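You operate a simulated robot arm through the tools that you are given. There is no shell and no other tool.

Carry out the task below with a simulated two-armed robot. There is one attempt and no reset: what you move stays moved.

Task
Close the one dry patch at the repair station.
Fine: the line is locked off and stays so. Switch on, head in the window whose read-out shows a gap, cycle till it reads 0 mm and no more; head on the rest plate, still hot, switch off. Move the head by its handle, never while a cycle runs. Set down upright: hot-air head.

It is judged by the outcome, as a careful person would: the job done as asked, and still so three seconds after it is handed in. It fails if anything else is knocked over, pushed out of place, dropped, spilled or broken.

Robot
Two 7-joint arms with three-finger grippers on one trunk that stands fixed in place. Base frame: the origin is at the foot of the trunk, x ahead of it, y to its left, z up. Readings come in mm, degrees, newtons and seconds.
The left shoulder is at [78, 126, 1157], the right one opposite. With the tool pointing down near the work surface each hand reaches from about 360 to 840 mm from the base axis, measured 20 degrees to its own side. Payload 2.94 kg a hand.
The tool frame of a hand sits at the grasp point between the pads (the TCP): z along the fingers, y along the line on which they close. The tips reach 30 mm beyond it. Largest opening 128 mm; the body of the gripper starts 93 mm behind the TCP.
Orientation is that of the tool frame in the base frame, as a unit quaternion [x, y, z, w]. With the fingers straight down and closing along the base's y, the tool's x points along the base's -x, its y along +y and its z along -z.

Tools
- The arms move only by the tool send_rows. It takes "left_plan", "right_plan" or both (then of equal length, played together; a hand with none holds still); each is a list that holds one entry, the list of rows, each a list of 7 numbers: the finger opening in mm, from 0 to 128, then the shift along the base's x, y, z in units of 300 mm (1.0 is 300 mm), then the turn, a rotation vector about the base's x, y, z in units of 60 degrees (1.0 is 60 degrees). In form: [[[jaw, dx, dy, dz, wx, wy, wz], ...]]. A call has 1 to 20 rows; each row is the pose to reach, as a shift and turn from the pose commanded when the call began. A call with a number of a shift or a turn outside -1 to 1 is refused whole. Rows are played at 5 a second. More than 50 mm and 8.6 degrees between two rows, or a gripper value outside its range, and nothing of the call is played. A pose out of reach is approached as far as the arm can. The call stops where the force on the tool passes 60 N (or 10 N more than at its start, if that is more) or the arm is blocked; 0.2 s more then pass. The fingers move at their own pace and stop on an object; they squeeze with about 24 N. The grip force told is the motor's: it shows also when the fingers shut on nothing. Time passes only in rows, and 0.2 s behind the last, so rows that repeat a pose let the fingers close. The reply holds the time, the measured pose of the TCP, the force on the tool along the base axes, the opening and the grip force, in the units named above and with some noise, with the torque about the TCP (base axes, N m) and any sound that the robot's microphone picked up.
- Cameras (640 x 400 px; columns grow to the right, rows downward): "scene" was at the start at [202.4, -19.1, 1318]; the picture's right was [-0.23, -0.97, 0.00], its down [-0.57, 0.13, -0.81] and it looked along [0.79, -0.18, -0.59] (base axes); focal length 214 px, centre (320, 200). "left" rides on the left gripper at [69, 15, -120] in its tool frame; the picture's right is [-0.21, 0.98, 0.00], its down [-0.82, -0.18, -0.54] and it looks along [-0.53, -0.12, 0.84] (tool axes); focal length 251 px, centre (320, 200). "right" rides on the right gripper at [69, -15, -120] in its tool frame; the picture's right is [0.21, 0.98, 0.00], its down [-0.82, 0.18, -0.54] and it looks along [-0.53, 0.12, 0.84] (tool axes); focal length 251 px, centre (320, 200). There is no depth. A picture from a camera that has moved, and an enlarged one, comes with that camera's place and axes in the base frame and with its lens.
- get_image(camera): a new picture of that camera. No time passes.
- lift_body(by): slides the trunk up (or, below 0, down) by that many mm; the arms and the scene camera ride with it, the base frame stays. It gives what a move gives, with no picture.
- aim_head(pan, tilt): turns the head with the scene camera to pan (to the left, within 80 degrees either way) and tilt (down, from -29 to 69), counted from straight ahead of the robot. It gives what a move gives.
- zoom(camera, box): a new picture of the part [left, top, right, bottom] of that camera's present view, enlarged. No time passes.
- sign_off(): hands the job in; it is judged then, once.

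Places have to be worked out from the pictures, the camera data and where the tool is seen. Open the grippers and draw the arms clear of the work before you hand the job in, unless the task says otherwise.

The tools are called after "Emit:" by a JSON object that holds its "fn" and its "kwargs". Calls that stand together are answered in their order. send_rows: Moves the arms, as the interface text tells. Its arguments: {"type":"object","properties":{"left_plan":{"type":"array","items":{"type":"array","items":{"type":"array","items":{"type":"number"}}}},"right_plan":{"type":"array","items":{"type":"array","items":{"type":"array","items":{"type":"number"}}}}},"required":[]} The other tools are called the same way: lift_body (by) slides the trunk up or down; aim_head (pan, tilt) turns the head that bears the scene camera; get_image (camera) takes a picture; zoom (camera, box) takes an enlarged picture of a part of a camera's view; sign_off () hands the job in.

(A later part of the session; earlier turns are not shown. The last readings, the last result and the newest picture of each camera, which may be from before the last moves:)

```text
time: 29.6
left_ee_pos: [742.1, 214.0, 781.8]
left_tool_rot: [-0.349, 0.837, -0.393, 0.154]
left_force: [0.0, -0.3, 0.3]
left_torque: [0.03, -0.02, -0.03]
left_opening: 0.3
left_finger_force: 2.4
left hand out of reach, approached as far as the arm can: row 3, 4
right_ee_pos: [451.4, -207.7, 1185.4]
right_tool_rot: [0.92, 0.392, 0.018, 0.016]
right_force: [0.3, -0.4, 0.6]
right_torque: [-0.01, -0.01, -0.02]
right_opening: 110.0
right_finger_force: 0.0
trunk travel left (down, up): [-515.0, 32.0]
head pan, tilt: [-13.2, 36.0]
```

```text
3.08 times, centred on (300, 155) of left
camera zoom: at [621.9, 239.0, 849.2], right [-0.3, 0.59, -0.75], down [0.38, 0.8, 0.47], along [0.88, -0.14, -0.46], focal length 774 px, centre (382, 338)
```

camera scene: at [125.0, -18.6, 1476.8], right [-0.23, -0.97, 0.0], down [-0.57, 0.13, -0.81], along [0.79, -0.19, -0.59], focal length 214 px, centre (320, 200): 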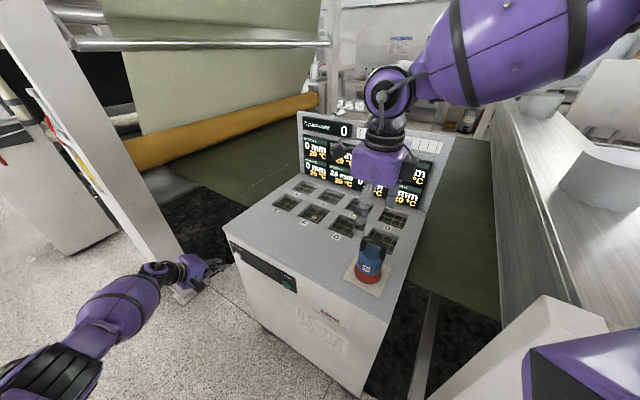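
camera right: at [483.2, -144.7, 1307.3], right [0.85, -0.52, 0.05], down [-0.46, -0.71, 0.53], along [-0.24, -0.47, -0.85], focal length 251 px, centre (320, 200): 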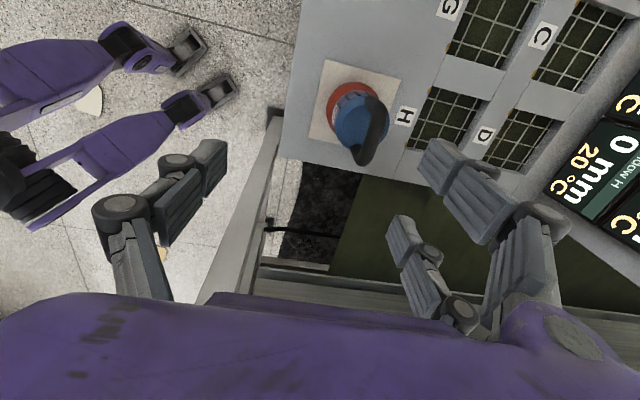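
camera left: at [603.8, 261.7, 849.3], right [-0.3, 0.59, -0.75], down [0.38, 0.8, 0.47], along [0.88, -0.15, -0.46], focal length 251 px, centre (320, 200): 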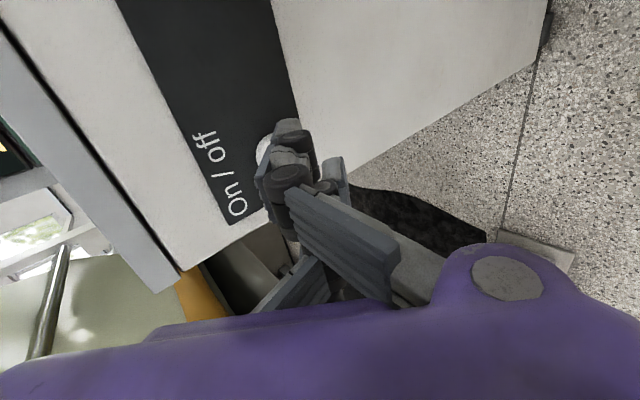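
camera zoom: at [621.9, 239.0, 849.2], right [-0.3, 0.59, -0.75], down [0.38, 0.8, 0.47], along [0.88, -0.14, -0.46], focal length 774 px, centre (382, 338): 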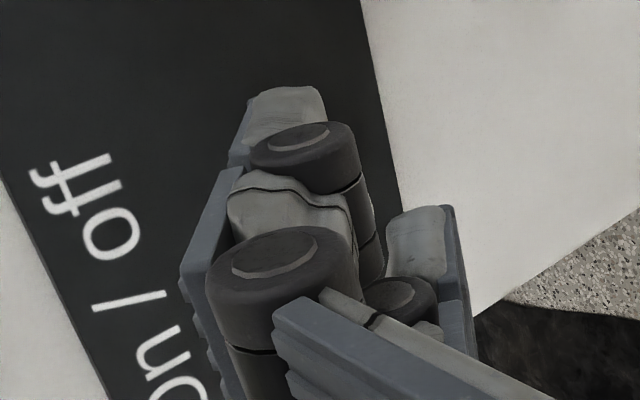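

Left arm runs out of reach by ~20 mm with the trunk raised (the shoulders sat back). I draw the left hand back and up, raise the right hand, and then lower the trunk again.

Emit:
{"fn": "send_rows", "kwargs": {"left_plan": [[[0, -0.06, 0.06, 0.0, 0, 0, 0], [0, -0.12, 0.12, 0.05, 0, 0, 0], [0, -0.18, 0.18, 0.15, 0, 0, 0], [0, -0.22, 0.2, 0.27, 0, 0, 0], [0, -0.25, 0.2, 0.38, 0, 0, 0], [0, -0.25, 0.2, 0.48, 0, 0, 0], [0, -0.25, 0.2, 0.48, 0, 0, 0]]], "right_plan": [[[110, -0.02, 0, 0.08, 0, 0, 0], [110, -0.05, 0, 0.16, 0, 0, 0], [110, -0.08, 0, 0.24, 0, 0, 0], [110, -0.11, 0, 0.32, 0, 0, 0], [110, -0.14, 0, 0.4, 0, 0, 0], [110, -0.17, 0, 0.45, 0, 0, 0], [110, -0.17, 0, 0.45, 0, 0, 0]]]}}

Emit:
{"fn": "lift_body", "kwargs": {"by": -140}}

Emit:
{"fn": "get_image", "kwargs": {"camera": "scene"}}

```text
time: 31.2
left_ee_pos: [665.4, 273.8, 924.9]
left_tool_rot: [-0.348, 0.837, -0.394, 0.153]
left_force: [0.4, 0.0, 0.2]
left_torque: [0.0, 0.01, -0.04]
left_opening: 0.0
left_finger_force: 3.4
right_ee_pos: [401.5, -208.1, 1319.4]
right_tool_rot: [0.92, 0.391, 0.017, 0.016]
right_force: [-1.0, -0.5, -0.1]
right_torque: [-0.02, -0.03, -0.02]
right_opening: 110.1
right_finger_force: 0.0
trunk travel left (down, up): [-515.0, 32.0]
head pan, tilt: [-13.2, 36.0]
```

```text
time: 32.9
left_ee_pos: [666.7, 274.8, 786.1]
left_tool_rot: [-0.348, 0.837, -0.393, 0.155]
left_force: [-0.6, -0.1, 0.0]
left_torque: [0.04, 0.01, -0.01]
left_opening: 0.3
left_finger_force: 2.8
right_ee_pos: [401.6, -207.1, 1179.4]
right_tool_rot: [0.92, 0.391, 0.018, 0.016]
right_force: [0.1, -0.7, 0.2]
right_torque: [0.02, 0.02, 0.0]
right_opening: 109.8
right_finger_force: 0.1
trunk travel left (down, up): [-375.0, 172.0]
head pan, tilt: [-13.2, 36.0]
```

```text
taken
camera scene: at [202.1, -19.2, 1318.1], right [-0.23, -0.97, 0.0], down [-0.57, 0.13, -0.81], along [0.79, -0.18, -0.59], focal length 214 px, centre (320, 200)
```

scene: 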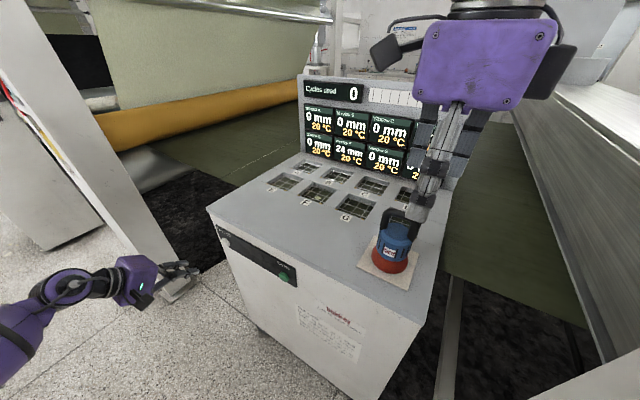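

The trunk is back. I approach On/off again, stopping about 12 mm short of it.

Emit:
{"fn": "send_rows", "kwargs": {"left_plan": [[[0, 0.09, -0.07, -0.01, 0, 0, 0], [0, 0.18, -0.12, -0.019, 0, 0, 0], [0, 0.24, -0.177, -0.019, 0, 0, 0], [0, 0.282, -0.219, -0.019, 0, 0, 0], [0, 0.282, -0.219, -0.019, 0, 0, 0]]]}}

Emit:
{"fn": "zoom", "kwargs": {"camera": "scene", "box": [180, 215, 260, 275]}}

Emit:
{"fn": "zoom", "kwargs": {"camera": "left", "box": [220, 90, 380, 220]}}

```text
time: 34.1
left_ee_pos: [751.3, 208.4, 779.1]
left_tool_rot: [-0.348, 0.837, -0.394, 0.153]
left_force: [0.1, -0.8, 0.5]
left_torque: [0.01, 0.02, 0.02]
left_opening: 0.2
left_finger_force: 3.1
right_ee_pos: [400.4, -207.3, 1180.4]
right_tool_rot: [0.92, 0.391, 0.018, 0.016]
right_force: [-0.2, -0.1, 0.3]
right_torque: [0.01, -0.01, 0.01]
right_opening: 110.2
right_finger_force: 0.1
trunk travel left (down, up): [-375.0, 172.0]
head pan, tilt: [-13.2, 36.0]
```

```text
6.67 times, centred on (220, 245) of scene
camera zoom: at [202.2, -19.0, 1318.0], right [-0.23, -0.97, 0.0], down [-0.57, 0.13, -0.81], along [0.79, -0.18, -0.59], focal length 1430 px, centre (987, -100)
```

zoom: 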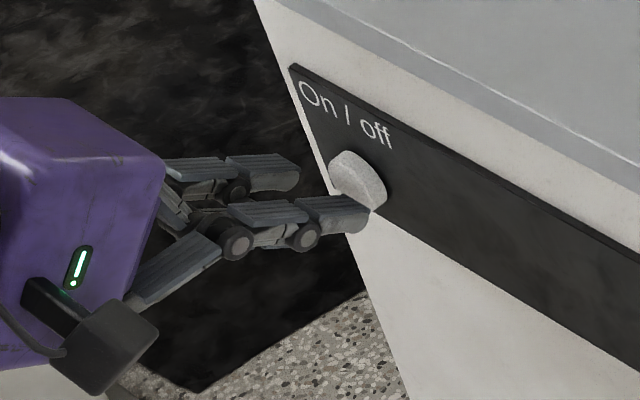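

```text
3.08 times, centred on (300, 155) of left
camera zoom: at [631.7, 233.8, 846.4], right [-0.3, 0.59, -0.75], down [0.38, 0.8, 0.47], along [0.88, -0.14, -0.46], focal length 774 px, centre (382, 338)
```

zoom: 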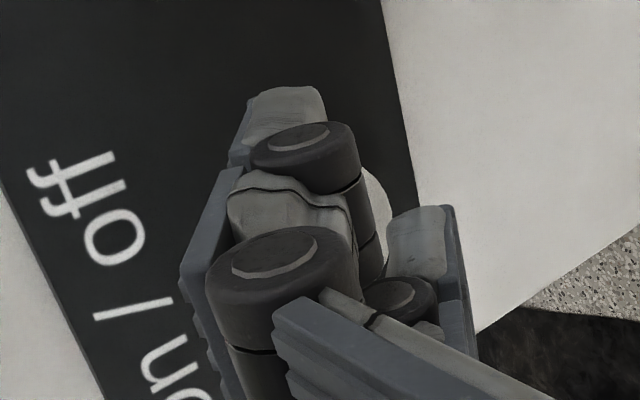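

The tip is close and no force yet. I press in slowly in small steps, watching force and sound.

Emit:
{"fn": "send_rows", "kwargs": {"left_plan": [[[0, 0.014, -0.014, 0, 0, 0, 0], [0, 0.028, -0.028, 0, 0, 0, 0], [0, 0.028, -0.028, 0, 0, 0, 0]]]}}

Emit:
{"fn": "zoom", "kwargs": {"camera": "scene", "box": [180, 215, 260, 275]}}

```text
time: 34.9
left_ee_pos: [758.7, 200.6, 779.8]
left_tool_rot: [-0.347, 0.837, -0.395, 0.154]
left_force: [0.3, 0.4, 0.5]
left_torque: [-0.01, 0.04, 0.02]
left_opening: 0.0
left_finger_force: 3.0
right_ee_pos: [399.8, -209.1, 1179.7]
right_tool_rot: [0.92, 0.392, 0.019, 0.016]
right_force: [0.3, 0.1, -0.3]
right_torque: [0.01, -0.03, -0.05]
right_opening: 110.0
right_finger_force: 0.2
trunk travel left (down, up): [-375.0, 172.0]
head pan, tilt: [-13.2, 36.0]
```

```text
6.67 times, centred on (220, 245) of scene
camera zoom: at [202.3, -19.1, 1318.0], right [-0.23, -0.97, 0.0], down [-0.57, 0.13, -0.81], along [0.79, -0.18, -0.59], focal length 1430 px, centre (987, -100)
```

zoom: 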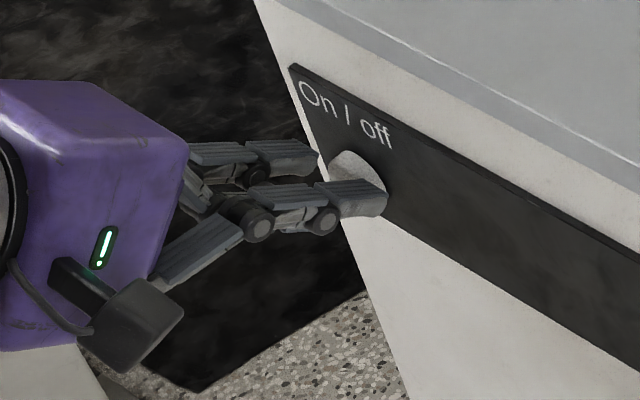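

No contact yet; continue another 10 mm.

Emit:
{"fn": "send_rows", "kwargs": {"left_plan": [[[0, 0.008, -0.008, 0, 0, 0, 0], [0, 0.016, -0.016, 0, 0, 0, 0], [0, 0.024, -0.024, 0, 0, 0, 0], [0, 0.024, -0.024, 0, 0, 0, 0]]]}}

Emit:
{"fn": "zoom", "kwargs": {"camera": "scene", "box": [180, 215, 260, 275]}}

Emit:
{"fn": "zoom", "kwargs": {"camera": "left", "box": [220, 90, 380, 220]}}

```text
time: 35.9
left_ee_pos: [767.3, 193.1, 778.9]
left_tool_rot: [-0.348, 0.837, -0.394, 0.152]
left_force: [0.5, 0.2, 1.0]
left_torque: [0.03, -0.01, 0.0]
left_opening: 0.3
left_finger_force: 2.9
right_ee_pos: [399.5, -208.3, 1180.5]
right_tool_rot: [0.92, 0.392, 0.018, 0.016]
right_force: [0.3, -0.8, -0.5]
right_torque: [-0.01, 0.04, -0.02]
right_opening: 110.0
right_finger_force: 0.1
trunk travel left (down, up): [-375.0, 172.0]
head pan, tilt: [-13.2, 36.0]
```

```text
6.67 times, centred on (220, 245) of scene
camera zoom: at [202.3, -19.1, 1318.0], right [-0.23, -0.97, 0.0], down [-0.57, 0.13, -0.81], along [0.79, -0.18, -0.59], focal length 1430 px, centre (987, -100)
```

zoom: 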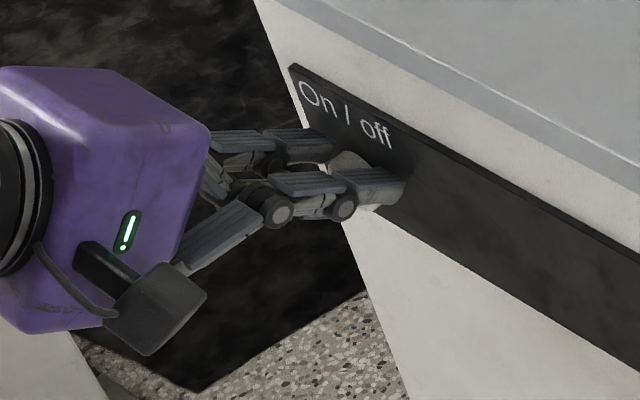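

```text
3.08 times, centred on (300, 155) of left
camera zoom: at [646.5, 218.6, 847.0], right [-0.3, 0.59, -0.75], down [0.38, 0.8, 0.47], along [0.88, -0.14, -0.46], focal length 774 px, centre (382, 338)
```

zoom: 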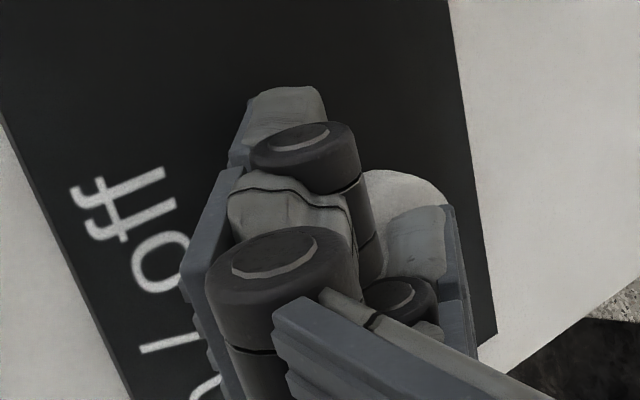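

Still no force though the tip should be at the button. I continue in 3 mm steps.

Emit:
{"fn": "send_rows", "kwargs": {"left_plan": [[[0, 0.007, -0.007, 0, 0, 0, 0], [0, 0.014, -0.014, 0, 0, 0, 0], [0, 0.014, -0.014, 0, 0, 0, 0]]]}}

Emit:
{"fn": "get_image", "kwargs": {"camera": "scene"}}

Emit:
{"fn": "zoom", "kwargs": {"camera": "scene", "box": [180, 215, 260, 275]}}

Emit:
{"fn": "zoom", "kwargs": {"camera": "left", "box": [220, 90, 380, 220]}}

```text
time: 36.7
left_ee_pos: [767.0, 192.3, 779.3]
left_tool_rot: [-0.348, 0.837, -0.393, 0.153]
left_force: [-28.0, 17.7, 6.1]
left_torque: [-0.08, -0.12, 0.42]
left_opening: 0.2
left_finger_force: 3.0
right_ee_pos: [396.0, -206.8, 1181.8]
right_tool_rot: [0.92, 0.391, 0.019, 0.018]
right_force: [-0.6, 0.0, 0.1]
right_torque: [-0.02, 0.01, 0.0]
right_opening: 110.0
right_finger_force: 0.1
trunk travel left (down, up): [-375.0, 172.0]
head pan, tilt: [-13.2, 36.0]
```

```text
taken
camera scene: at [198.8, -17.4, 1318.6], right [-0.23, -0.97, 0.0], down [-0.57, 0.13, -0.81], along [0.79, -0.19, -0.59], focal length 214 px, centre (320, 200)
```

scene: 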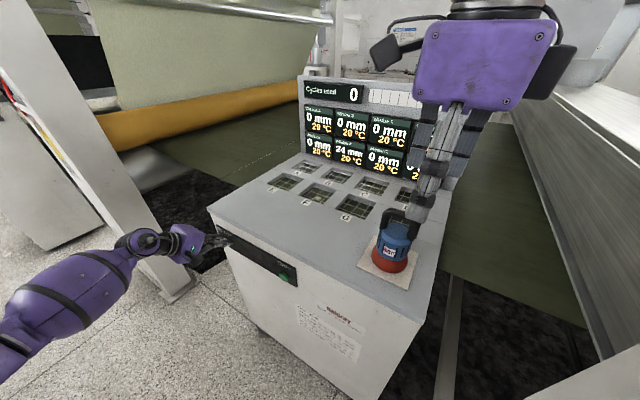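

```text
6.67 times, centred on (220, 245) of scene
camera zoom: at [198.8, -17.4, 1318.6], right [-0.23, -0.97, 0.0], down [-0.57, 0.13, -0.81], along [0.79, -0.19, -0.59], focal length 1430 px, centre (987, -100)
```

zoom: 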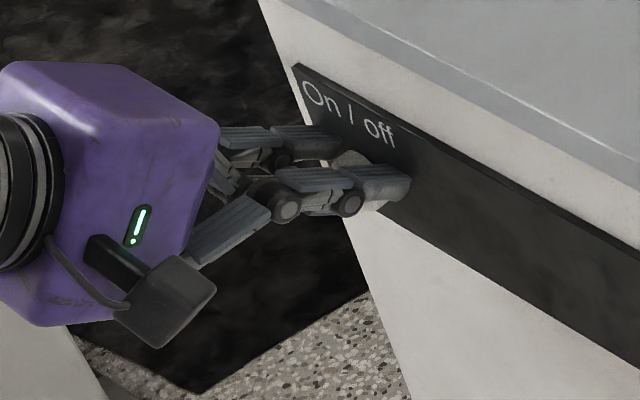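

```text
3.08 times, centred on (300, 155) of left
camera zoom: at [648.0, 216.9, 847.5], right [-0.3, 0.59, -0.75], down [0.38, 0.8, 0.47], along [0.88, -0.14, -0.46], focal length 774 px, centre (382, 338)
```

zoom: 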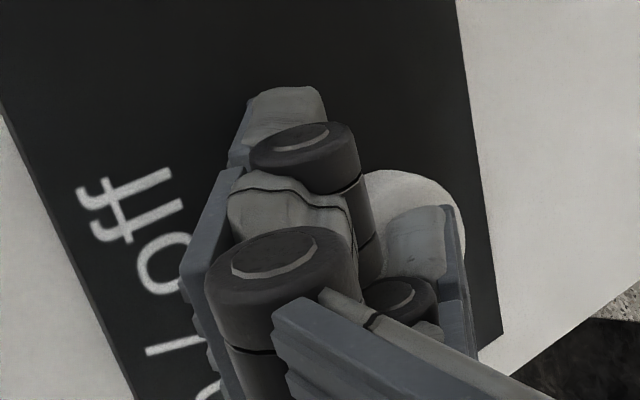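

Contact at 33 N, but the torque and view suggest an outer prong met the panel with the button sitting in the gap between prongs; nothing clicked. I back off and shift 25 mm along the strip so one prong lines up with the button.

Emit:
{"fn": "send_rows", "kwargs": {"left_plan": [[[0, -0.04, 0.04, 0, 0, 0, 0], [0, -0.08, 0.08, 0, 0, 0, 0], [0, -0.12, 0.06, 0, 0, 0, 0], [0, -0.139, 0.021, 0, 0, 0, 0], [0, -0.12, 0.002, 0, 0, 0, 0], [0, -0.109, -0.009, 0, 0, 0, 0], [0, -0.109, -0.009, 0, 0, 0, 0]]]}}

Emit:
{"fn": "zoom", "kwargs": {"camera": "scene", "box": [180, 215, 260, 275]}}

Emit:
{"fn": "zoom", "kwargs": {"camera": "left", "box": [220, 90, 380, 220]}}

```text
time: 38.3
left_ee_pos: [738.3, 187.4, 778.5]
left_tool_rot: [-0.348, 0.837, -0.393, 0.154]
left_force: [-0.9, 0.3, 0.3]
left_torque: [0.03, 0.01, 0.0]
left_opening: 0.0
left_finger_force: 2.4
right_ee_pos: [399.9, -207.5, 1179.4]
right_tool_rot: [0.92, 0.392, 0.018, 0.016]
right_force: [-0.2, 0.1, 0.3]
right_torque: [-0.01, -0.02, -0.01]
right_opening: 110.0
right_finger_force: 0.0
trunk travel left (down, up): [-375.0, 172.0]
head pan, tilt: [-13.2, 36.0]
```

```text
6.67 times, centred on (220, 245) of scene
camera zoom: at [202.5, -19.1, 1318.0], right [-0.23, -0.97, 0.0], down [-0.57, 0.13, -0.81], along [0.79, -0.18, -0.59], focal length 1430 px, centre (987, -100)
```

zoom: 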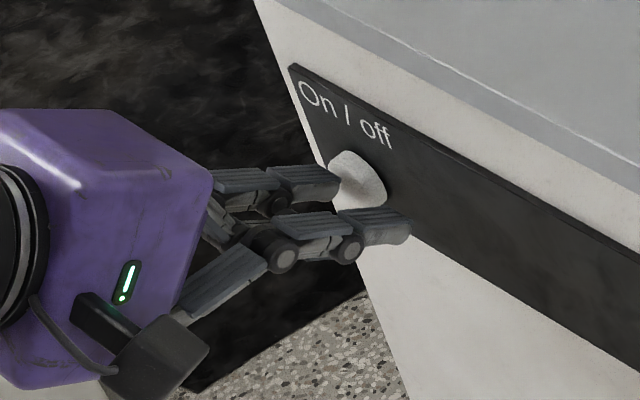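

```text
3.08 times, centred on (300, 155) of left
camera zoom: at [618.3, 212.2, 847.3], right [-0.3, 0.59, -0.75], down [0.38, 0.8, 0.47], along [0.88, -0.14, -0.46], focal length 774 px, centre (382, 338)
```

zoom: 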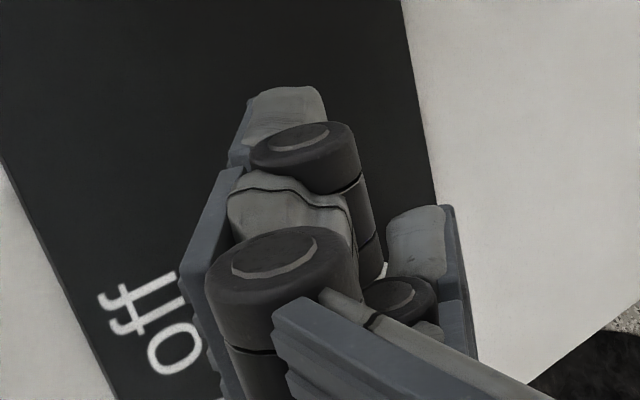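

The far prong now points at the button (slightly high). I lower 4 mm and press in small steps.

Emit:
{"fn": "send_rows", "kwargs": {"left_plan": [[[0, 0, 0, -0.013, 0, 0, 0], [0, 0.014, -0.014, -0.013, 0, 0, 0], [0, 0.028, -0.028, -0.013, 0, 0, 0], [0, 0.028, -0.028, -0.013, 0, 0, 0]]]}}

Emit:
{"fn": "zoom", "kwargs": {"camera": "scene", "box": [180, 215, 260, 275]}}

```text
time: 39.3
left_ee_pos: [745.6, 179.5, 775.2]
left_tool_rot: [-0.349, 0.837, -0.393, 0.153]
left_force: [-1.0, 3.1, 0.3]
left_torque: [-0.05, 0.0, 0.09]
left_opening: 0.0
left_finger_force: 2.6
right_ee_pos: [400.5, -206.7, 1179.6]
right_tool_rot: [0.92, 0.391, 0.019, 0.017]
right_force: [0.3, 0.3, 0.2]
right_torque: [-0.01, -0.02, 0.02]
right_opening: 110.0
right_finger_force: 0.1
trunk travel left (down, up): [-375.0, 172.0]
head pan, tilt: [-13.2, 36.0]
heard: click
```

```text
6.67 times, centred on (220, 245) of scene
camera zoom: at [202.2, -18.9, 1318.0], right [-0.23, -0.97, 0.0], down [-0.57, 0.13, -0.81], along [0.79, -0.18, -0.59], focal length 1430 px, centre (987, -100)
```

zoom: 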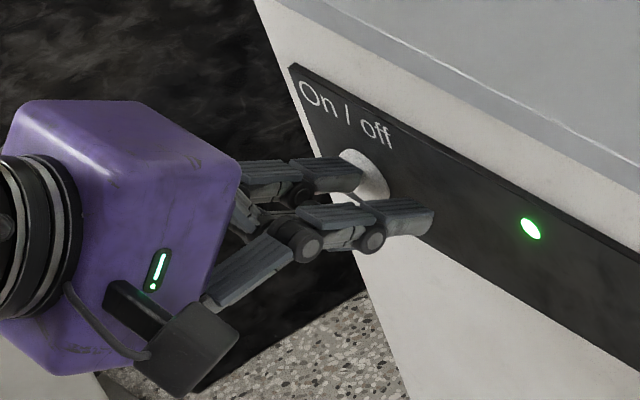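

A click was heard and a green lamp lit: the station is on. I back the left hand straight off and slide it along to stage in front of the Cycle button.

Emit:
{"fn": "send_rows", "kwargs": {"left_plan": [[[0, -0.07, 0.07, 0, 0, 0, 0], [0, -0.142, 0.142, 0, 0, 0, 0], [0, -0.243, 0.041, 0, 0, 0, 0], [0, -0.343, -0.06, 0, 0, 0, 0], [0, -0.444, -0.161, 0, 0, 0, 0], [0, -0.544, -0.262, 0, 0, 0, 0], [0, -0.645, -0.363, 0, 0, 0, 0], [0, -0.745, -0.464, 0, 0, 0, 0], [0, -0.745, -0.464, 0, 0, 0, 0]]]}}

Emit:
{"fn": "get_image", "kwargs": {"camera": "scene"}}

Emit:
{"fn": "zoom", "kwargs": {"camera": "scene", "box": [220, 220, 320, 310]}}

Emit:
{"fn": "get_image", "kwargs": {"camera": "left"}}

```text
time: 41.3
left_ee_pos: [524.2, 38.0, 776.1]
left_tool_rot: [-0.349, 0.837, -0.393, 0.154]
left_force: [-0.5, -0.2, -0.4]
left_torque: [0.0, 0.02, -0.03]
left_opening: 0.1
left_finger_force: 3.2
right_ee_pos: [400.3, -207.6, 1180.1]
right_tool_rot: [0.92, 0.391, 0.018, 0.017]
right_force: [-0.4, 0.3, 0.6]
right_torque: [-0.02, 0.03, 0.03]
right_opening: 110.1
right_finger_force: 0.0
trunk travel left (down, up): [-375.0, 172.0]
head pan, tilt: [-13.2, 36.0]
```

```text
taken
camera scene: at [202.7, -18.8, 1318.0], right [-0.23, -0.97, 0.0], down [-0.57, 0.13, -0.81], along [0.79, -0.18, -0.59], focal length 214 px, centre (320, 200)
```

scene: 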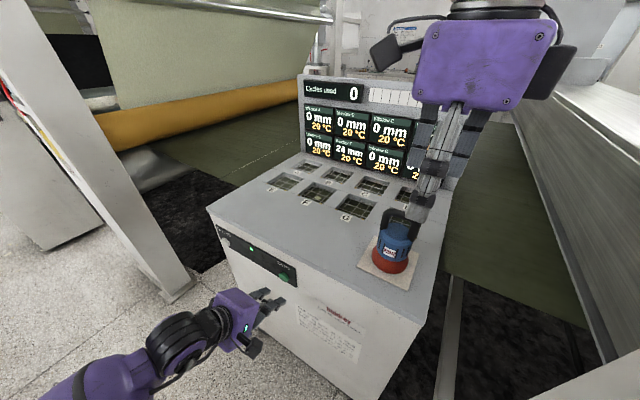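

```text
4.44 times, centred on (270, 265) of scene
camera zoom: at [202.7, -18.8, 1318.0], right [-0.23, -0.97, 0.0], down [-0.57, 0.13, -0.81], along [0.79, -0.18, -0.59], focal length 953 px, centre (542, -89)
```

zoom: 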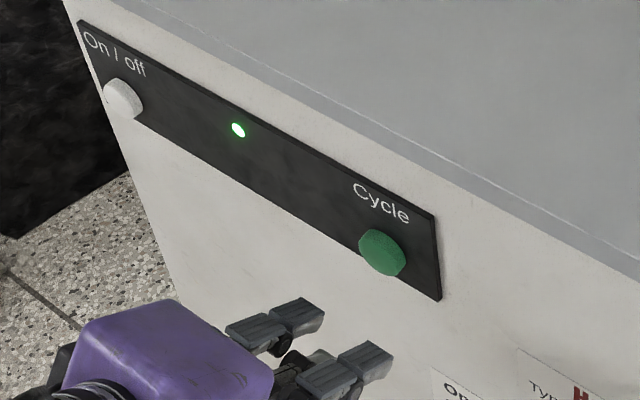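

```text
taken
camera left: at [404.3, 64.1, 844.7], right [-0.3, 0.59, -0.75], down [0.38, 0.8, 0.47], along [0.88, -0.14, -0.46], focal length 251 px, centre (320, 200)
```

left: 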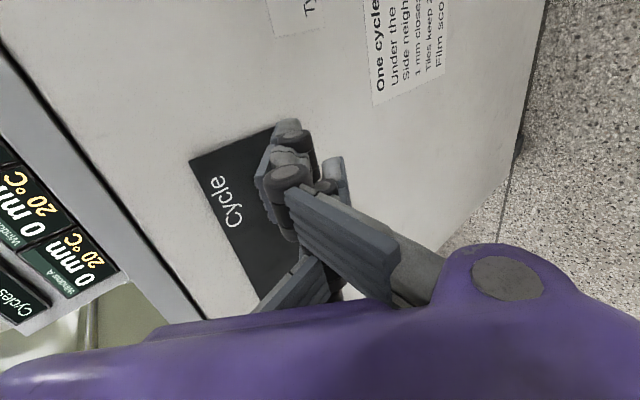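

Left hand is staged ~60 mm in front of Cycle. Now the head: I look with the right camera to measure the handle.

Emit:
{"fn": "get_image", "kwargs": {"camera": "right"}}

Emit:
{"fn": "zoom", "kwargs": {"camera": "scene", "box": [350, 190, 450, 300]}}

```text
taken
camera right: at [431.9, -144.5, 1301.9], right [0.85, -0.52, 0.05], down [-0.46, -0.71, 0.53], along [-0.24, -0.47, -0.85], focal length 251 px, centre (320, 200)
```

right: 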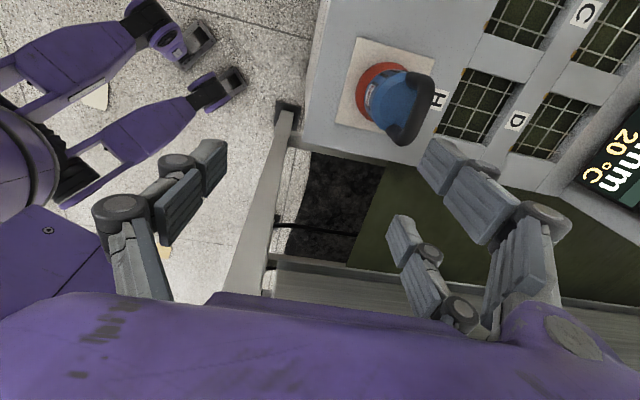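

```text
3.64 times, centred on (400, 245) of scene
camera zoom: at [202.7, -18.8, 1318.0], right [-0.23, -0.97, 0.0], down [-0.57, 0.13, -0.81], along [0.79, -0.18, -0.59], focal length 780 px, centre (29, 36)
```

zoom: 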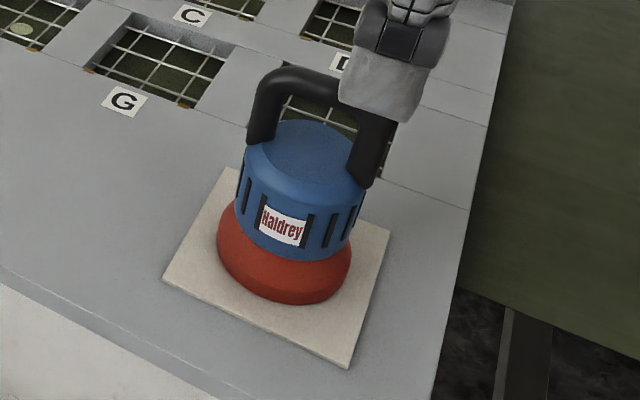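

Handle bar centre ≈ (490.5,−255,1039), aligned at 45°. I move the right hand above it, correcting its small 2.6° tilt and yaw to −135°.

Emit:
{"fn": "send_rows", "kwargs": {"right_plan": [[[100, 0.06, -0.03, -0.02, 0.004, 0.011, -0.005], [100, 0.12, -0.06, -0.04, 0.008, 0.022, -0.01], [100, 0.18, -0.095, -0.06, 0.012, 0.033, -0.014], [100, 0.24, -0.127, -0.08, 0.0147, 0.0435, -0.018], [100, 0.302, -0.158, -0.1, 0.0147, 0.0435, -0.018], [100, 0.302, -0.158, -0.1, 0.0147, 0.0435, -0.018]]]}}

Emit:
{"fn": "get_image", "kwargs": {"camera": "scene"}}

Emit:
{"fn": "get_image", "kwargs": {"camera": "right"}}

```text
time: 42.7
left_ee_pos: [523.2, 37.6, 778.5]
left_tool_rot: [-0.348, 0.837, -0.394, 0.153]
left_force: [-0.6, 0.2, 0.2]
left_torque: [-0.01, 0.02, 0.01]
left_opening: 0.2
left_finger_force: 2.7
right_ee_pos: [488.7, -254.5, 1149.8]
right_tool_rot: [0.924, 0.383, 0.0, 0.001]
right_force: [1.2, 0.7, 0.6]
right_torque: [-0.01, -0.03, -0.03]
right_opening: 99.9
right_finger_force: 0.1
trunk travel left (down, up): [-375.0, 172.0]
head pan, tilt: [-13.2, 36.0]
```

```text
taken
camera scene: at [202.0, -19.0, 1318.1], right [-0.23, -0.97, 0.0], down [-0.57, 0.13, -0.81], along [0.79, -0.18, -0.59], focal length 214 px, centre (320, 200)
```

scene: 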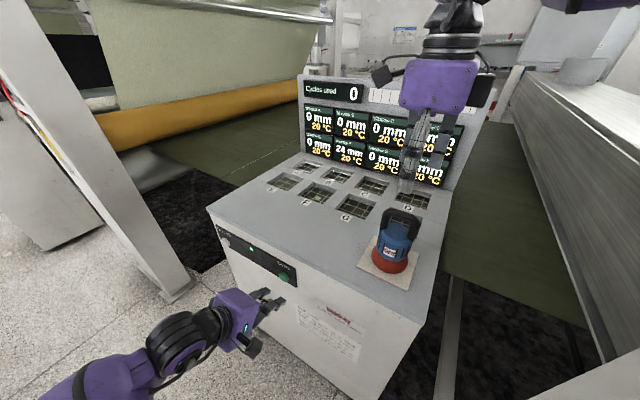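

```text
taken
camera right: at [527.4, -194.3, 1270.8], right [0.84, -0.54, 0.0], down [-0.45, -0.71, 0.54], along [-0.29, -0.46, -0.84], focal length 251 px, centre (320, 200)
```

right: 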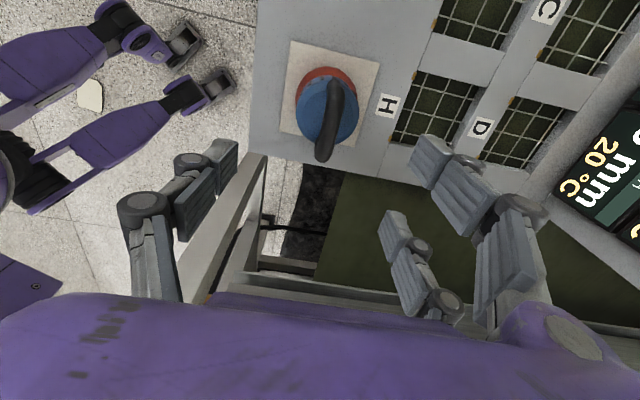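

Pose is now exactly vertical. I zoom on the handle in the right camera to check the alignment before descending.

Emit:
{"fn": "zoom", "kwargs": {"camera": "right", "box": [260, 50, 400, 180]}}

Emit:
{"fn": "zoom", "kwargs": {"camera": "scene", "box": [350, 190, 450, 300]}}

```text
3.08 times, centred on (330, 115) of right
camera zoom: at [527.4, -194.3, 1270.8], right [0.84, -0.54, 0.0], down [-0.45, -0.71, 0.54], along [-0.29, -0.46, -0.84], focal length 774 px, centre (289, 462)
```

zoom: 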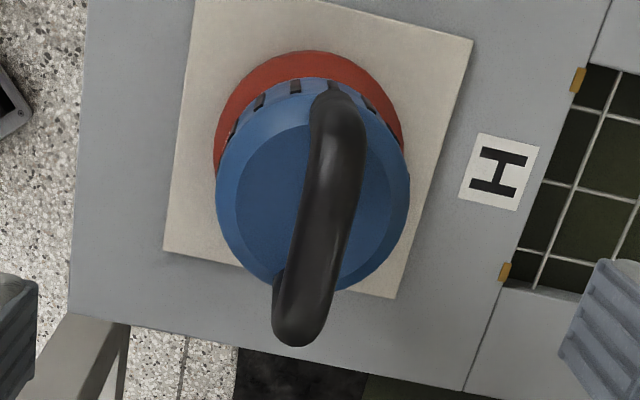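

```text
3.64 times, centred on (400, 245) of scene
camera zoom: at [202.0, -19.0, 1318.1], right [-0.23, -0.97, 0.0], down [-0.57, 0.13, -0.81], along [0.79, -0.18, -0.59], focal length 780 px, centre (29, 36)
```

zoom: 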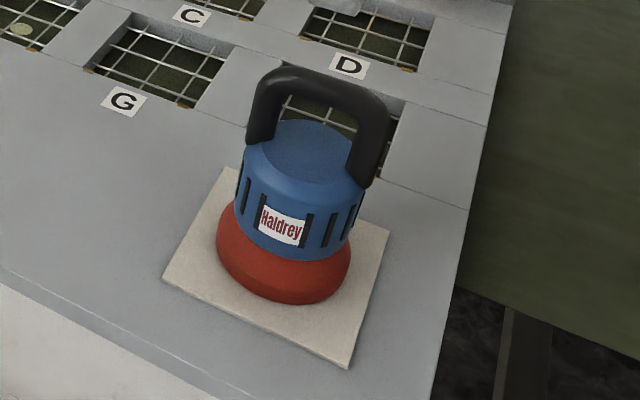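

The hand camera puts the bar about 9 mm further from the front than my TCP, with the head centre near (494.5,−259.5). I shift there and descend partway.

Emit:
{"fn": "send_rows", "kwargs": {"right_plan": [[[100, 0.019, -0.017, 0, 0, 0, 0], [100, 0.019, -0.017, -0.1, 0, 0, 0], [100, 0.019, -0.017, -0.2, 0, 0, 0], [100, 0.019, -0.017, -0.26, 0, 0, 0], [100, 0.019, -0.017, -0.26, 0, 0, 0]]]}}

Emit:
{"fn": "get_image", "kwargs": {"camera": "right"}}

Emit:
{"fn": "zoom", "kwargs": {"camera": "scene", "box": [340, 130, 460, 290]}}

```text
time: 43.9
left_ee_pos: [524.3, 39.6, 776.8]
left_tool_rot: [-0.347, 0.837, -0.394, 0.153]
left_force: [-0.5, 0.5, 0.4]
left_torque: [-0.04, -0.01, -0.01]
left_opening: 0.1
left_finger_force: 2.8
right_ee_pos: [496.1, -259.9, 1071.2]
right_tool_rot: [0.924, 0.383, 0.0, 0.0]
right_force: [-0.1, 0.3, 0.0]
right_torque: [-0.01, 0.04, 0.01]
right_opening: 100.0
right_finger_force: 0.1
trunk travel left (down, up): [-375.0, 172.0]
head pan, tilt: [-13.2, 36.0]
```

```text
taken
camera right: at [534.6, -199.0, 1193.1], right [0.84, -0.54, 0.0], down [-0.45, -0.71, 0.54], along [-0.29, -0.46, -0.84], focal length 251 px, centre (320, 200)
```

right: 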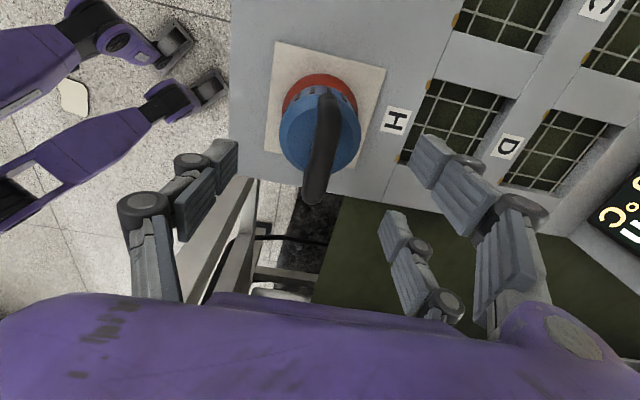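

```text
2.50 times, centred on (400, 210) of scene
camera zoom: at [202.3, -19.1, 1318.0], right [-0.23, -0.97, 0.0], down [-0.57, 0.13, -0.81], along [0.79, -0.18, -0.59], focal length 536 px, centre (120, 175)
```

zoom: 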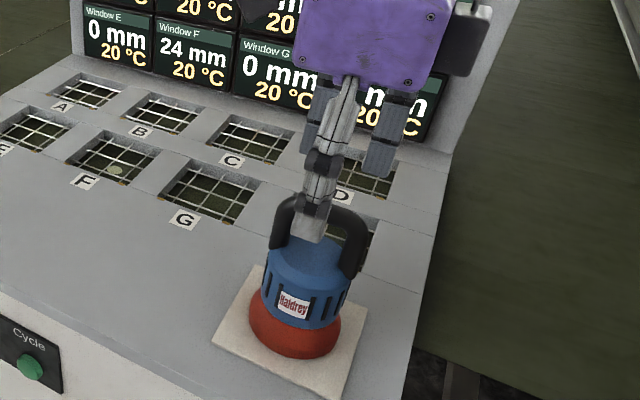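

Aligned with the bar between the prongs. I descend to z≈1036 and close on the handle.

Emit:
{"fn": "send_rows", "kwargs": {"right_plan": [[[100, 0, 0, -0.06, 0, 0, 0], [100, 0, 0, -0.118, 0, 0, 0], [100, 0, 0, -0.118, 0, 0, 0]]]}}

Emit:
{"fn": "get_image", "kwargs": {"camera": "right"}}

Emit:
{"fn": "zoom", "kwargs": {"camera": "scene", "box": [340, 130, 460, 290]}}

```text
time: 44.7
left_ee_pos: [523.8, 39.0, 776.3]
left_tool_rot: [-0.347, 0.837, -0.395, 0.154]
left_force: [-0.3, 0.0, 0.7]
left_torque: [0.01, -0.04, -0.01]
left_opening: 0.1
left_finger_force: 3.2
right_ee_pos: [495.6, -260.0, 1036.7]
right_tool_rot: [0.924, 0.383, 0.0, 0.0]
right_force: [0.8, 0.2, 0.2]
right_torque: [-0.03, 0.0, -0.02]
right_opening: 99.8
right_finger_force: 0.0
trunk travel left (down, up): [-375.0, 172.0]
head pan, tilt: [-13.2, 36.0]
```

```text
taken
camera right: at [534.6, -199.4, 1158.2], right [0.84, -0.54, 0.0], down [-0.45, -0.71, 0.54], along [-0.29, -0.46, -0.84], focal length 251 px, centre (320, 200)
```

right: 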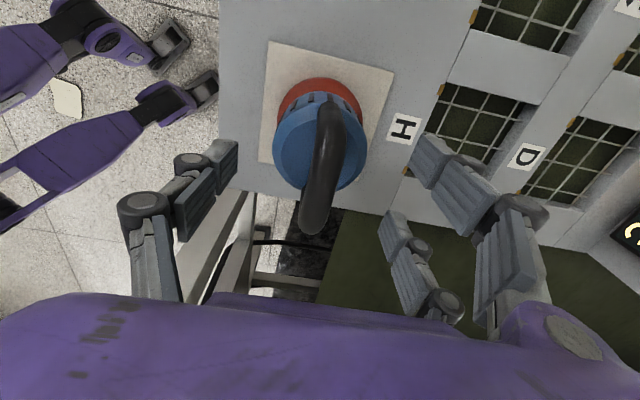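

```text
2.50 times, centred on (400, 210) of scene
camera zoom: at [202.2, -19.1, 1318.0], right [-0.23, -0.97, 0.0], down [-0.57, 0.13, -0.81], along [0.79, -0.18, -0.59], focal length 536 px, centre (120, 175)
```

zoom: 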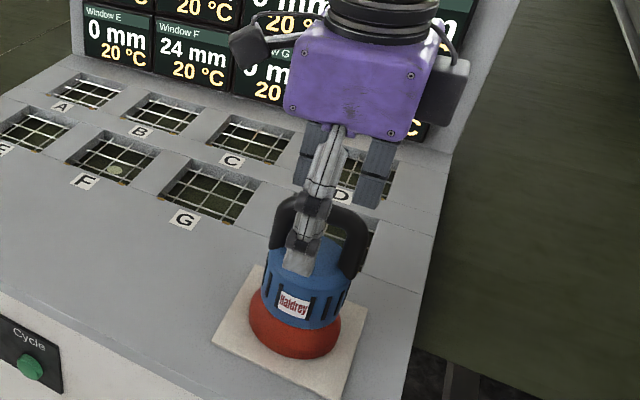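

Positioned around the bar. Closing the right gripper.

Emit:
{"fn": "send_rows", "kwargs": {"right_plan": [[[60, 0, 0, 0, 0, 0, 0], [30, 0, 0, 0, 0, 0, 0], [0, 0, 0, 0, 0, 0, 0], [0, 0, 0, 0, 0, 0, 0], [0, 0, 0, 0, 0, 0, 0], [0, 0, 0, 0, 0, 0, 0]]]}}

Emit:
{"fn": "get_image", "kwargs": {"camera": "right"}}

Emit:
{"fn": "zoom", "kwargs": {"camera": "scene", "box": [340, 130, 460, 290]}}

```text
time: 46.1
left_ee_pos: [524.3, 38.9, 777.4]
left_tool_rot: [-0.348, 0.837, -0.394, 0.153]
left_force: [-0.9, 0.3, -0.2]
left_torque: [0.07, 0.01, 0.01]
left_opening: 0.0
left_finger_force: 2.6
right_ee_pos: [494.7, -260.0, 1036.6]
right_tool_rot: [0.924, 0.383, 0.001, 0.0]
right_force: [1.7, -1.8, 0.3]
right_torque: [-0.47, -0.39, 0.03]
right_opening: 16.4
right_finger_force: 24.5
trunk travel left (down, up): [-375.0, 172.0]
head pan, tilt: [-13.2, 36.0]
```

```text
taken
camera right: at [534.8, -199.7, 1158.3], right [0.84, -0.54, 0.0], down [-0.45, -0.71, 0.54], along [-0.29, -0.46, -0.84], focal length 251 px, centre (320, 200)
```

right: 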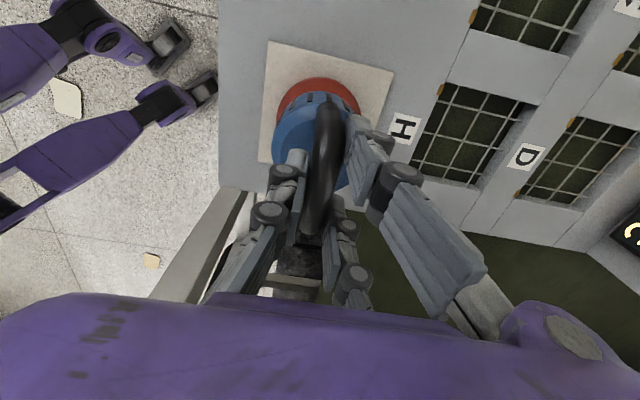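

```text
2.50 times, centred on (400, 210) of scene
camera zoom: at [202.5, -19.3, 1318.0], right [-0.23, -0.97, 0.0], down [-0.57, 0.13, -0.81], along [0.79, -0.18, -0.59], focal length 536 px, centre (120, 175)
```

zoom: 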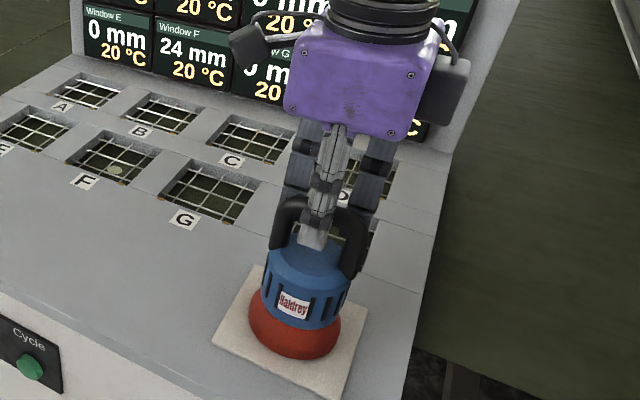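

Firm grip (16.4 mm, 24.5 N). Before lifting I measure window F in the scene camera.

Emit:
{"fn": "zoom", "kwargs": {"camera": "scene", "box": [260, 150, 400, 240]}}

Emit:
{"fn": "zoom", "kwargs": {"camera": "scene", "box": [290, 170, 350, 215]}}

```text
4.44 times, centred on (330, 195) of scene
camera zoom: at [202.5, -19.3, 1318.0], right [-0.23, -0.97, 0.0], down [-0.57, 0.13, -0.81], along [0.79, -0.18, -0.59], focal length 953 px, centre (276, 222)
```

zoom: 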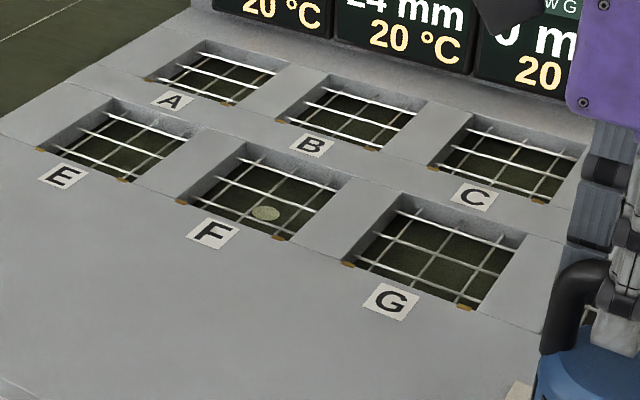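

```text
8.89 times, centred on (320, 192) of scene
camera zoom: at [202.5, -19.3, 1318.0], right [-0.23, -0.97, 0.0], down [-0.57, 0.13, -0.81], along [0.79, -0.18, -0.59], focal length 1906 px, centre (320, 267)
```

zoom: 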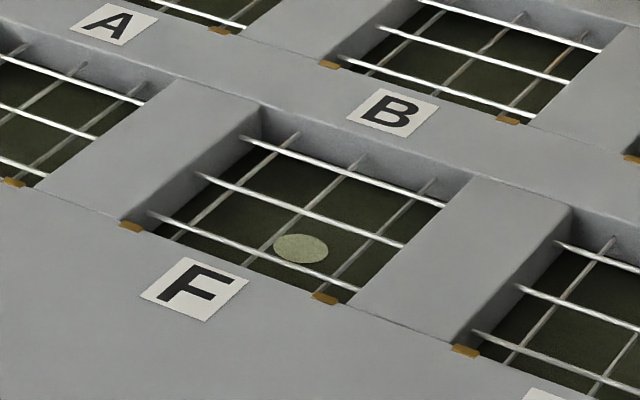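

Window F's opening is about 100 mm square with centre near (817,−156). I lift the head 60 mm straight up and check.

Emit:
{"fn": "send_rows", "kwargs": {"right_plan": [[[0, 0, 0, 0.03, 0, 0, 0], [0, 0, 0, 0.08, 0, 0, 0], [0, 0, 0, 0.14, 0, 0, 0], [0, 0, 0, 0.2, 0, 0, 0], [0, 0, 0, 0.2, 0, 0, 0]]]}}

Emit:
{"fn": "get_image", "kwargs": {"camera": "scene"}}

Emit:
{"fn": "zoom", "kwargs": {"camera": "scene", "box": [340, 130, 460, 290]}}

Emit:
{"fn": "get_image", "kwargs": {"camera": "right"}}

```text
time: 47.3
left_ee_pos: [525.7, 39.0, 776.4]
left_tool_rot: [-0.348, 0.837, -0.393, 0.153]
left_force: [0.1, 0.5, 0.0]
left_torque: [-0.03, 0.0, 0.02]
left_opening: 0.2
left_finger_force: 2.7
right_ee_pos: [496.5, -262.0, 1095.4]
right_tool_rot: [0.924, 0.382, -0.001, -0.001]
right_force: [-0.5, 0.7, -10.4]
right_torque: [0.0, -0.01, 0.03]
right_opening: 15.8
right_finger_force: 23.6
trunk travel left (down, up): [-375.0, 172.0]
head pan, tilt: [-13.2, 36.0]
```

```text
taken
camera scene: at [203.4, -19.7, 1317.8], right [-0.23, -0.97, 0.0], down [-0.57, 0.13, -0.81], along [0.79, -0.18, -0.59], focal length 214 px, centre (320, 200)
```

scene: 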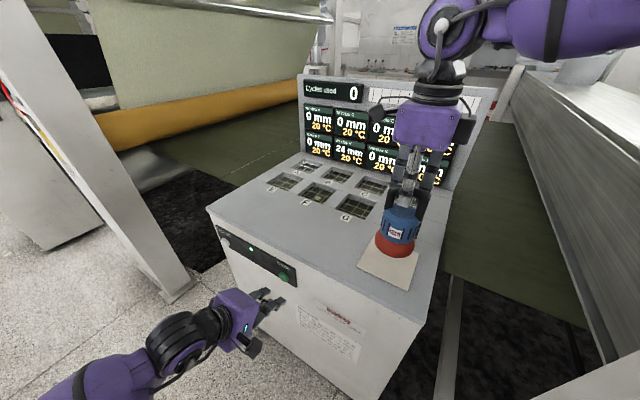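

```text
2.50 times, centred on (400, 210) of scene
camera zoom: at [203.4, -19.7, 1317.8], right [-0.23, -0.97, 0.0], down [-0.57, 0.13, -0.81], along [0.79, -0.18, -0.59], focal length 536 px, centre (120, 175)
```

zoom: 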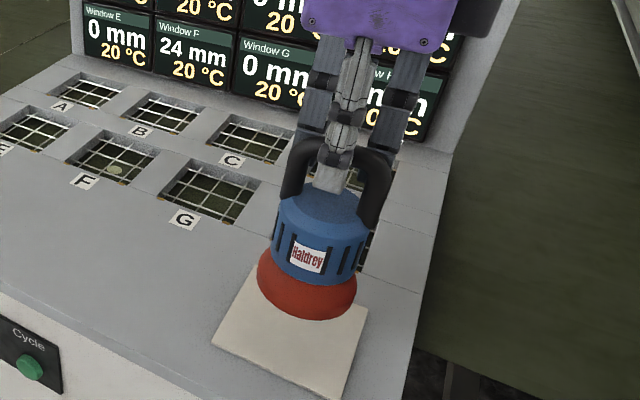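

```text
taken
camera right: at [534.7, -199.9, 1217.5], right [0.84, -0.54, 0.0], down [-0.45, -0.71, 0.54], along [-0.29, -0.46, -0.84], focal length 251 px, centre (320, 200)
```

right: 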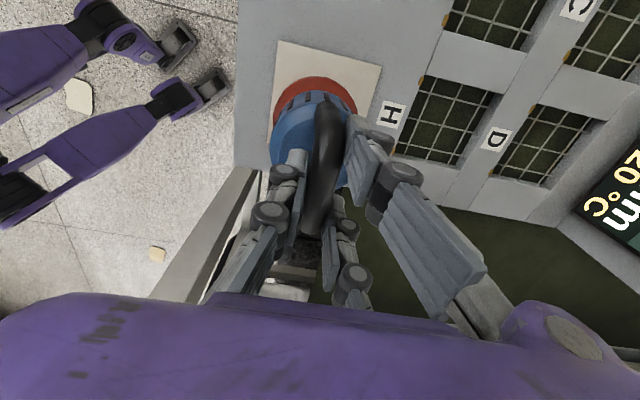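

Head lifted upright, ~1 kg. I carry it slowly toward window F at this height, first two-thirds of the way.

Emit:
{"fn": "send_rows", "kwargs": {"right_plan": [[[0, 0.05, 0.017, 0.0, 0, 0, 0], [0, 0.13, 0.043, 0.01, 0, 0, 0], [0, 0.21, 0.07, 0.02, 0, 0, 0], [0, 0.3, 0.1, 0.02, 0, 0, 0], [0, 0.39, 0.13, 0.02, 0, 0, 0], [0, 0.48, 0.16, 0.02, 0, 0, 0], [0, 0.57, 0.19, 0.02, 0, 0, 0], [0, 0.64, 0.213, 0.02, 0, 0, 0], [0, 0.667, 0.223, 0.02, 0, 0, 0], [0, 0.667, 0.223, 0.02, 0, 0, 0]]]}}

Emit:
{"fn": "get_image", "kwargs": {"camera": "scene"}}

Emit:
{"fn": "get_image", "kwargs": {"camera": "right"}}

```text
time: 49.5
left_ee_pos: [525.1, 43.2, 775.8]
left_tool_rot: [-0.349, 0.836, -0.395, 0.152]
left_force: [0.0, -0.3, 0.1]
left_torque: [0.0, 0.01, -0.02]
left_opening: 0.0
left_finger_force: 2.6
right_ee_pos: [637.6, -214.7, 1102.1]
right_tool_rot: [0.924, 0.382, -0.002, 0.003]
right_force: [0.5, 0.6, -10.9]
right_torque: [-0.03, -0.07, 0.0]
right_opening: 16.4
right_finger_force: 23.7
right hand out of reach, approached as far as the arm can: row 6, 7, 8, 9, 10
trunk travel left (down, up): [-375.0, 172.0]
head pan, tilt: [-13.2, 36.0]
```

```text
taken
camera scene: at [205.1, -12.4, 1317.7], right [-0.23, -0.97, 0.01], down [-0.57, 0.13, -0.81], along [0.79, -0.19, -0.59], focal length 214 px, centre (320, 200)
```

scene: 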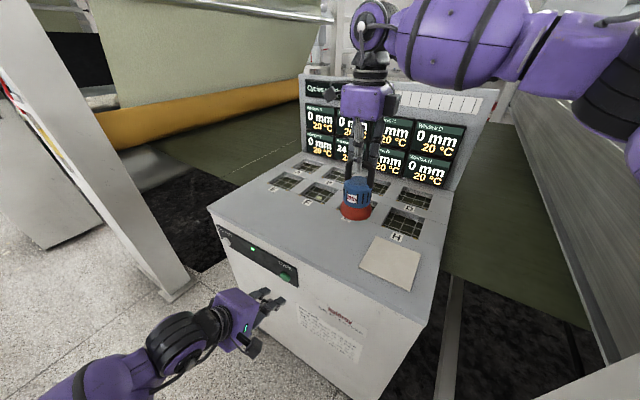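

```text
taken
camera right: at [677.0, -152.5, 1223.4], right [0.84, -0.54, 0.0], down [-0.45, -0.7, 0.55], along [-0.29, -0.46, -0.84], focal length 251 px, centre (320, 200)
```

right: 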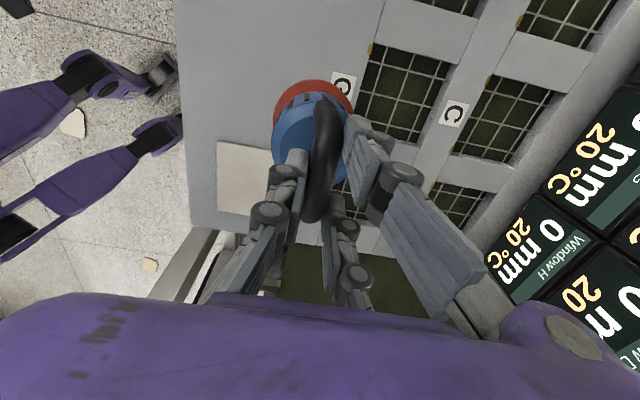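

The wrist sits well above the shoulder here, which limits reach. I retreat slightly, then raise the trunk so the shoulder is level with the wrist.

Emit:
{"fn": "send_rows", "kwargs": {"right_plan": [[[0, -0.08, -0.027, 0, 0, 0, 0], [0, -0.16, -0.054, 0, 0, 0, 0], [0, -0.25, -0.083, 0, 0, 0, 0], [0, -0.25, -0.083, 0, 0, 0, 0]]]}}

Emit:
{"fn": "lift_body", "kwargs": {"by": 150}}

Emit:
{"fn": "get_image", "kwargs": {"camera": "scene"}}

```text
time: 50.5
left_ee_pos: [526.1, 39.1, 776.3]
left_tool_rot: [-0.349, 0.836, -0.394, 0.153]
left_force: [0.6, -0.5, -0.1]
left_torque: [-0.02, -0.01, 0.02]
left_opening: 0.0
left_finger_force: 2.7
right_ee_pos: [561.7, -242.9, 1103.6]
right_tool_rot: [0.924, 0.382, -0.002, 0.0]
right_force: [0.5, 0.4, -10.2]
right_torque: [0.04, -0.12, 0.01]
right_opening: 16.2
right_finger_force: 24.1
trunk travel left (down, up): [-375.0, 172.0]
head pan, tilt: [-13.2, 36.0]
```

```text
time: 52.2
left_ee_pos: [523.4, 37.9, 924.5]
left_tool_rot: [-0.349, 0.837, -0.393, 0.152]
left_force: [0.6, 0.6, 0.1]
left_torque: [-0.03, 0.01, -0.02]
left_opening: 0.0
left_finger_force: 3.2
right_ee_pos: [562.6, -246.9, 1251.9]
right_tool_rot: [0.924, 0.382, -0.003, 0.0]
right_force: [-0.3, 0.4, -10.7]
right_torque: [0.0, -0.05, 0.01]
right_opening: 16.3
right_finger_force: 23.9
trunk travel left (down, up): [-525.0, 22.0]
head pan, tilt: [-13.2, 36.0]
```

```text
taken
camera scene: at [116.9, -20.2, 1487.1], right [-0.23, -0.97, 0.0], down [-0.57, 0.14, -0.81], along [0.79, -0.18, -0.59], focal length 214 px, centre (320, 200)
```

scene: 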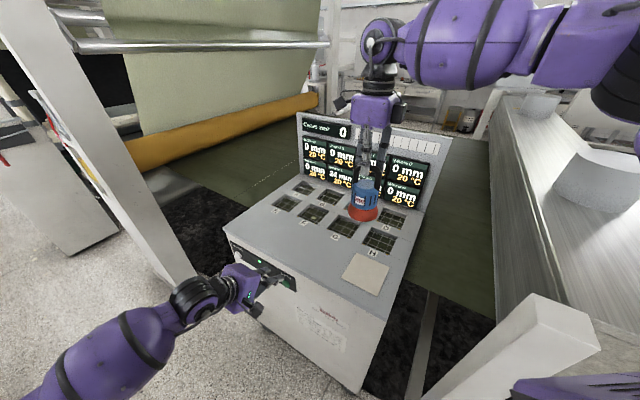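

Now I lower the head back to carrying height while moving it forward.

Emit:
{"fn": "send_rows", "kwargs": {"right_plan": [[[0, 0.02, 0.007, -0.05, 0, 0, 0], [0, 0.06, 0.021, -0.11, 0, 0, 0], [0, 0.11, 0.039, -0.18, 0, 0, 0], [0, 0.17, 0.061, -0.25, 0, 0, 0], [0, 0.23, 0.082, -0.32, 0, 0, 0], [0, 0.29, 0.104, -0.38, 0, 0, 0], [0, 0.35, 0.125, -0.43, 0, 0, 0], [0, 0.41, 0.146, -0.47, 0, 0, 0], [0, 0.45, 0.161, -0.49, 0, 0, 0], [0, 0.467, 0.167, -0.49, 0, 0, 0], [0, 0.467, 0.167, -0.49, 0, 0, 0]]]}}

Emit:
{"fn": "get_image", "kwargs": {"camera": "scene"}}

```text
time: 54.6
left_ee_pos: [523.7, 38.8, 925.5]
left_tool_rot: [-0.348, 0.837, -0.394, 0.154]
left_force: [0.2, -0.2, 0.3]
left_torque: [0.0, 0.0, -0.01]
left_opening: 0.3
left_finger_force: 2.8
right_ee_pos: [567.5, -265.1, 1145.0]
right_tool_rot: [0.924, 0.383, 0.0, 0.0]
right_force: [-0.2, 0.4, -10.5]
right_torque: [0.01, -0.07, 0.02]
right_opening: 16.2
right_finger_force: 23.9
right hand out of reach, approached as far as the arm can: row 1, 2, 3, 4, 5, 6, 7, 8, 9, 10, 11
trunk travel left (down, up): [-525.0, 22.0]
head pan, tilt: [-13.2, 36.0]
```

```text
taken
camera scene: at [115.8, -19.5, 1487.4], right [-0.23, -0.97, 0.0], down [-0.57, 0.13, -0.81], along [0.79, -0.18, -0.59], focal length 214 px, centre (320, 200)
```

scene: 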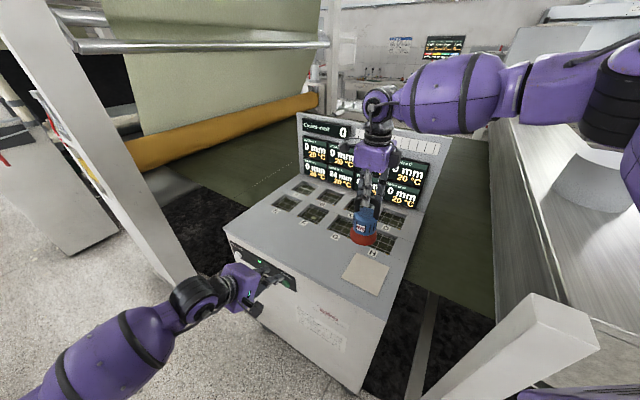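

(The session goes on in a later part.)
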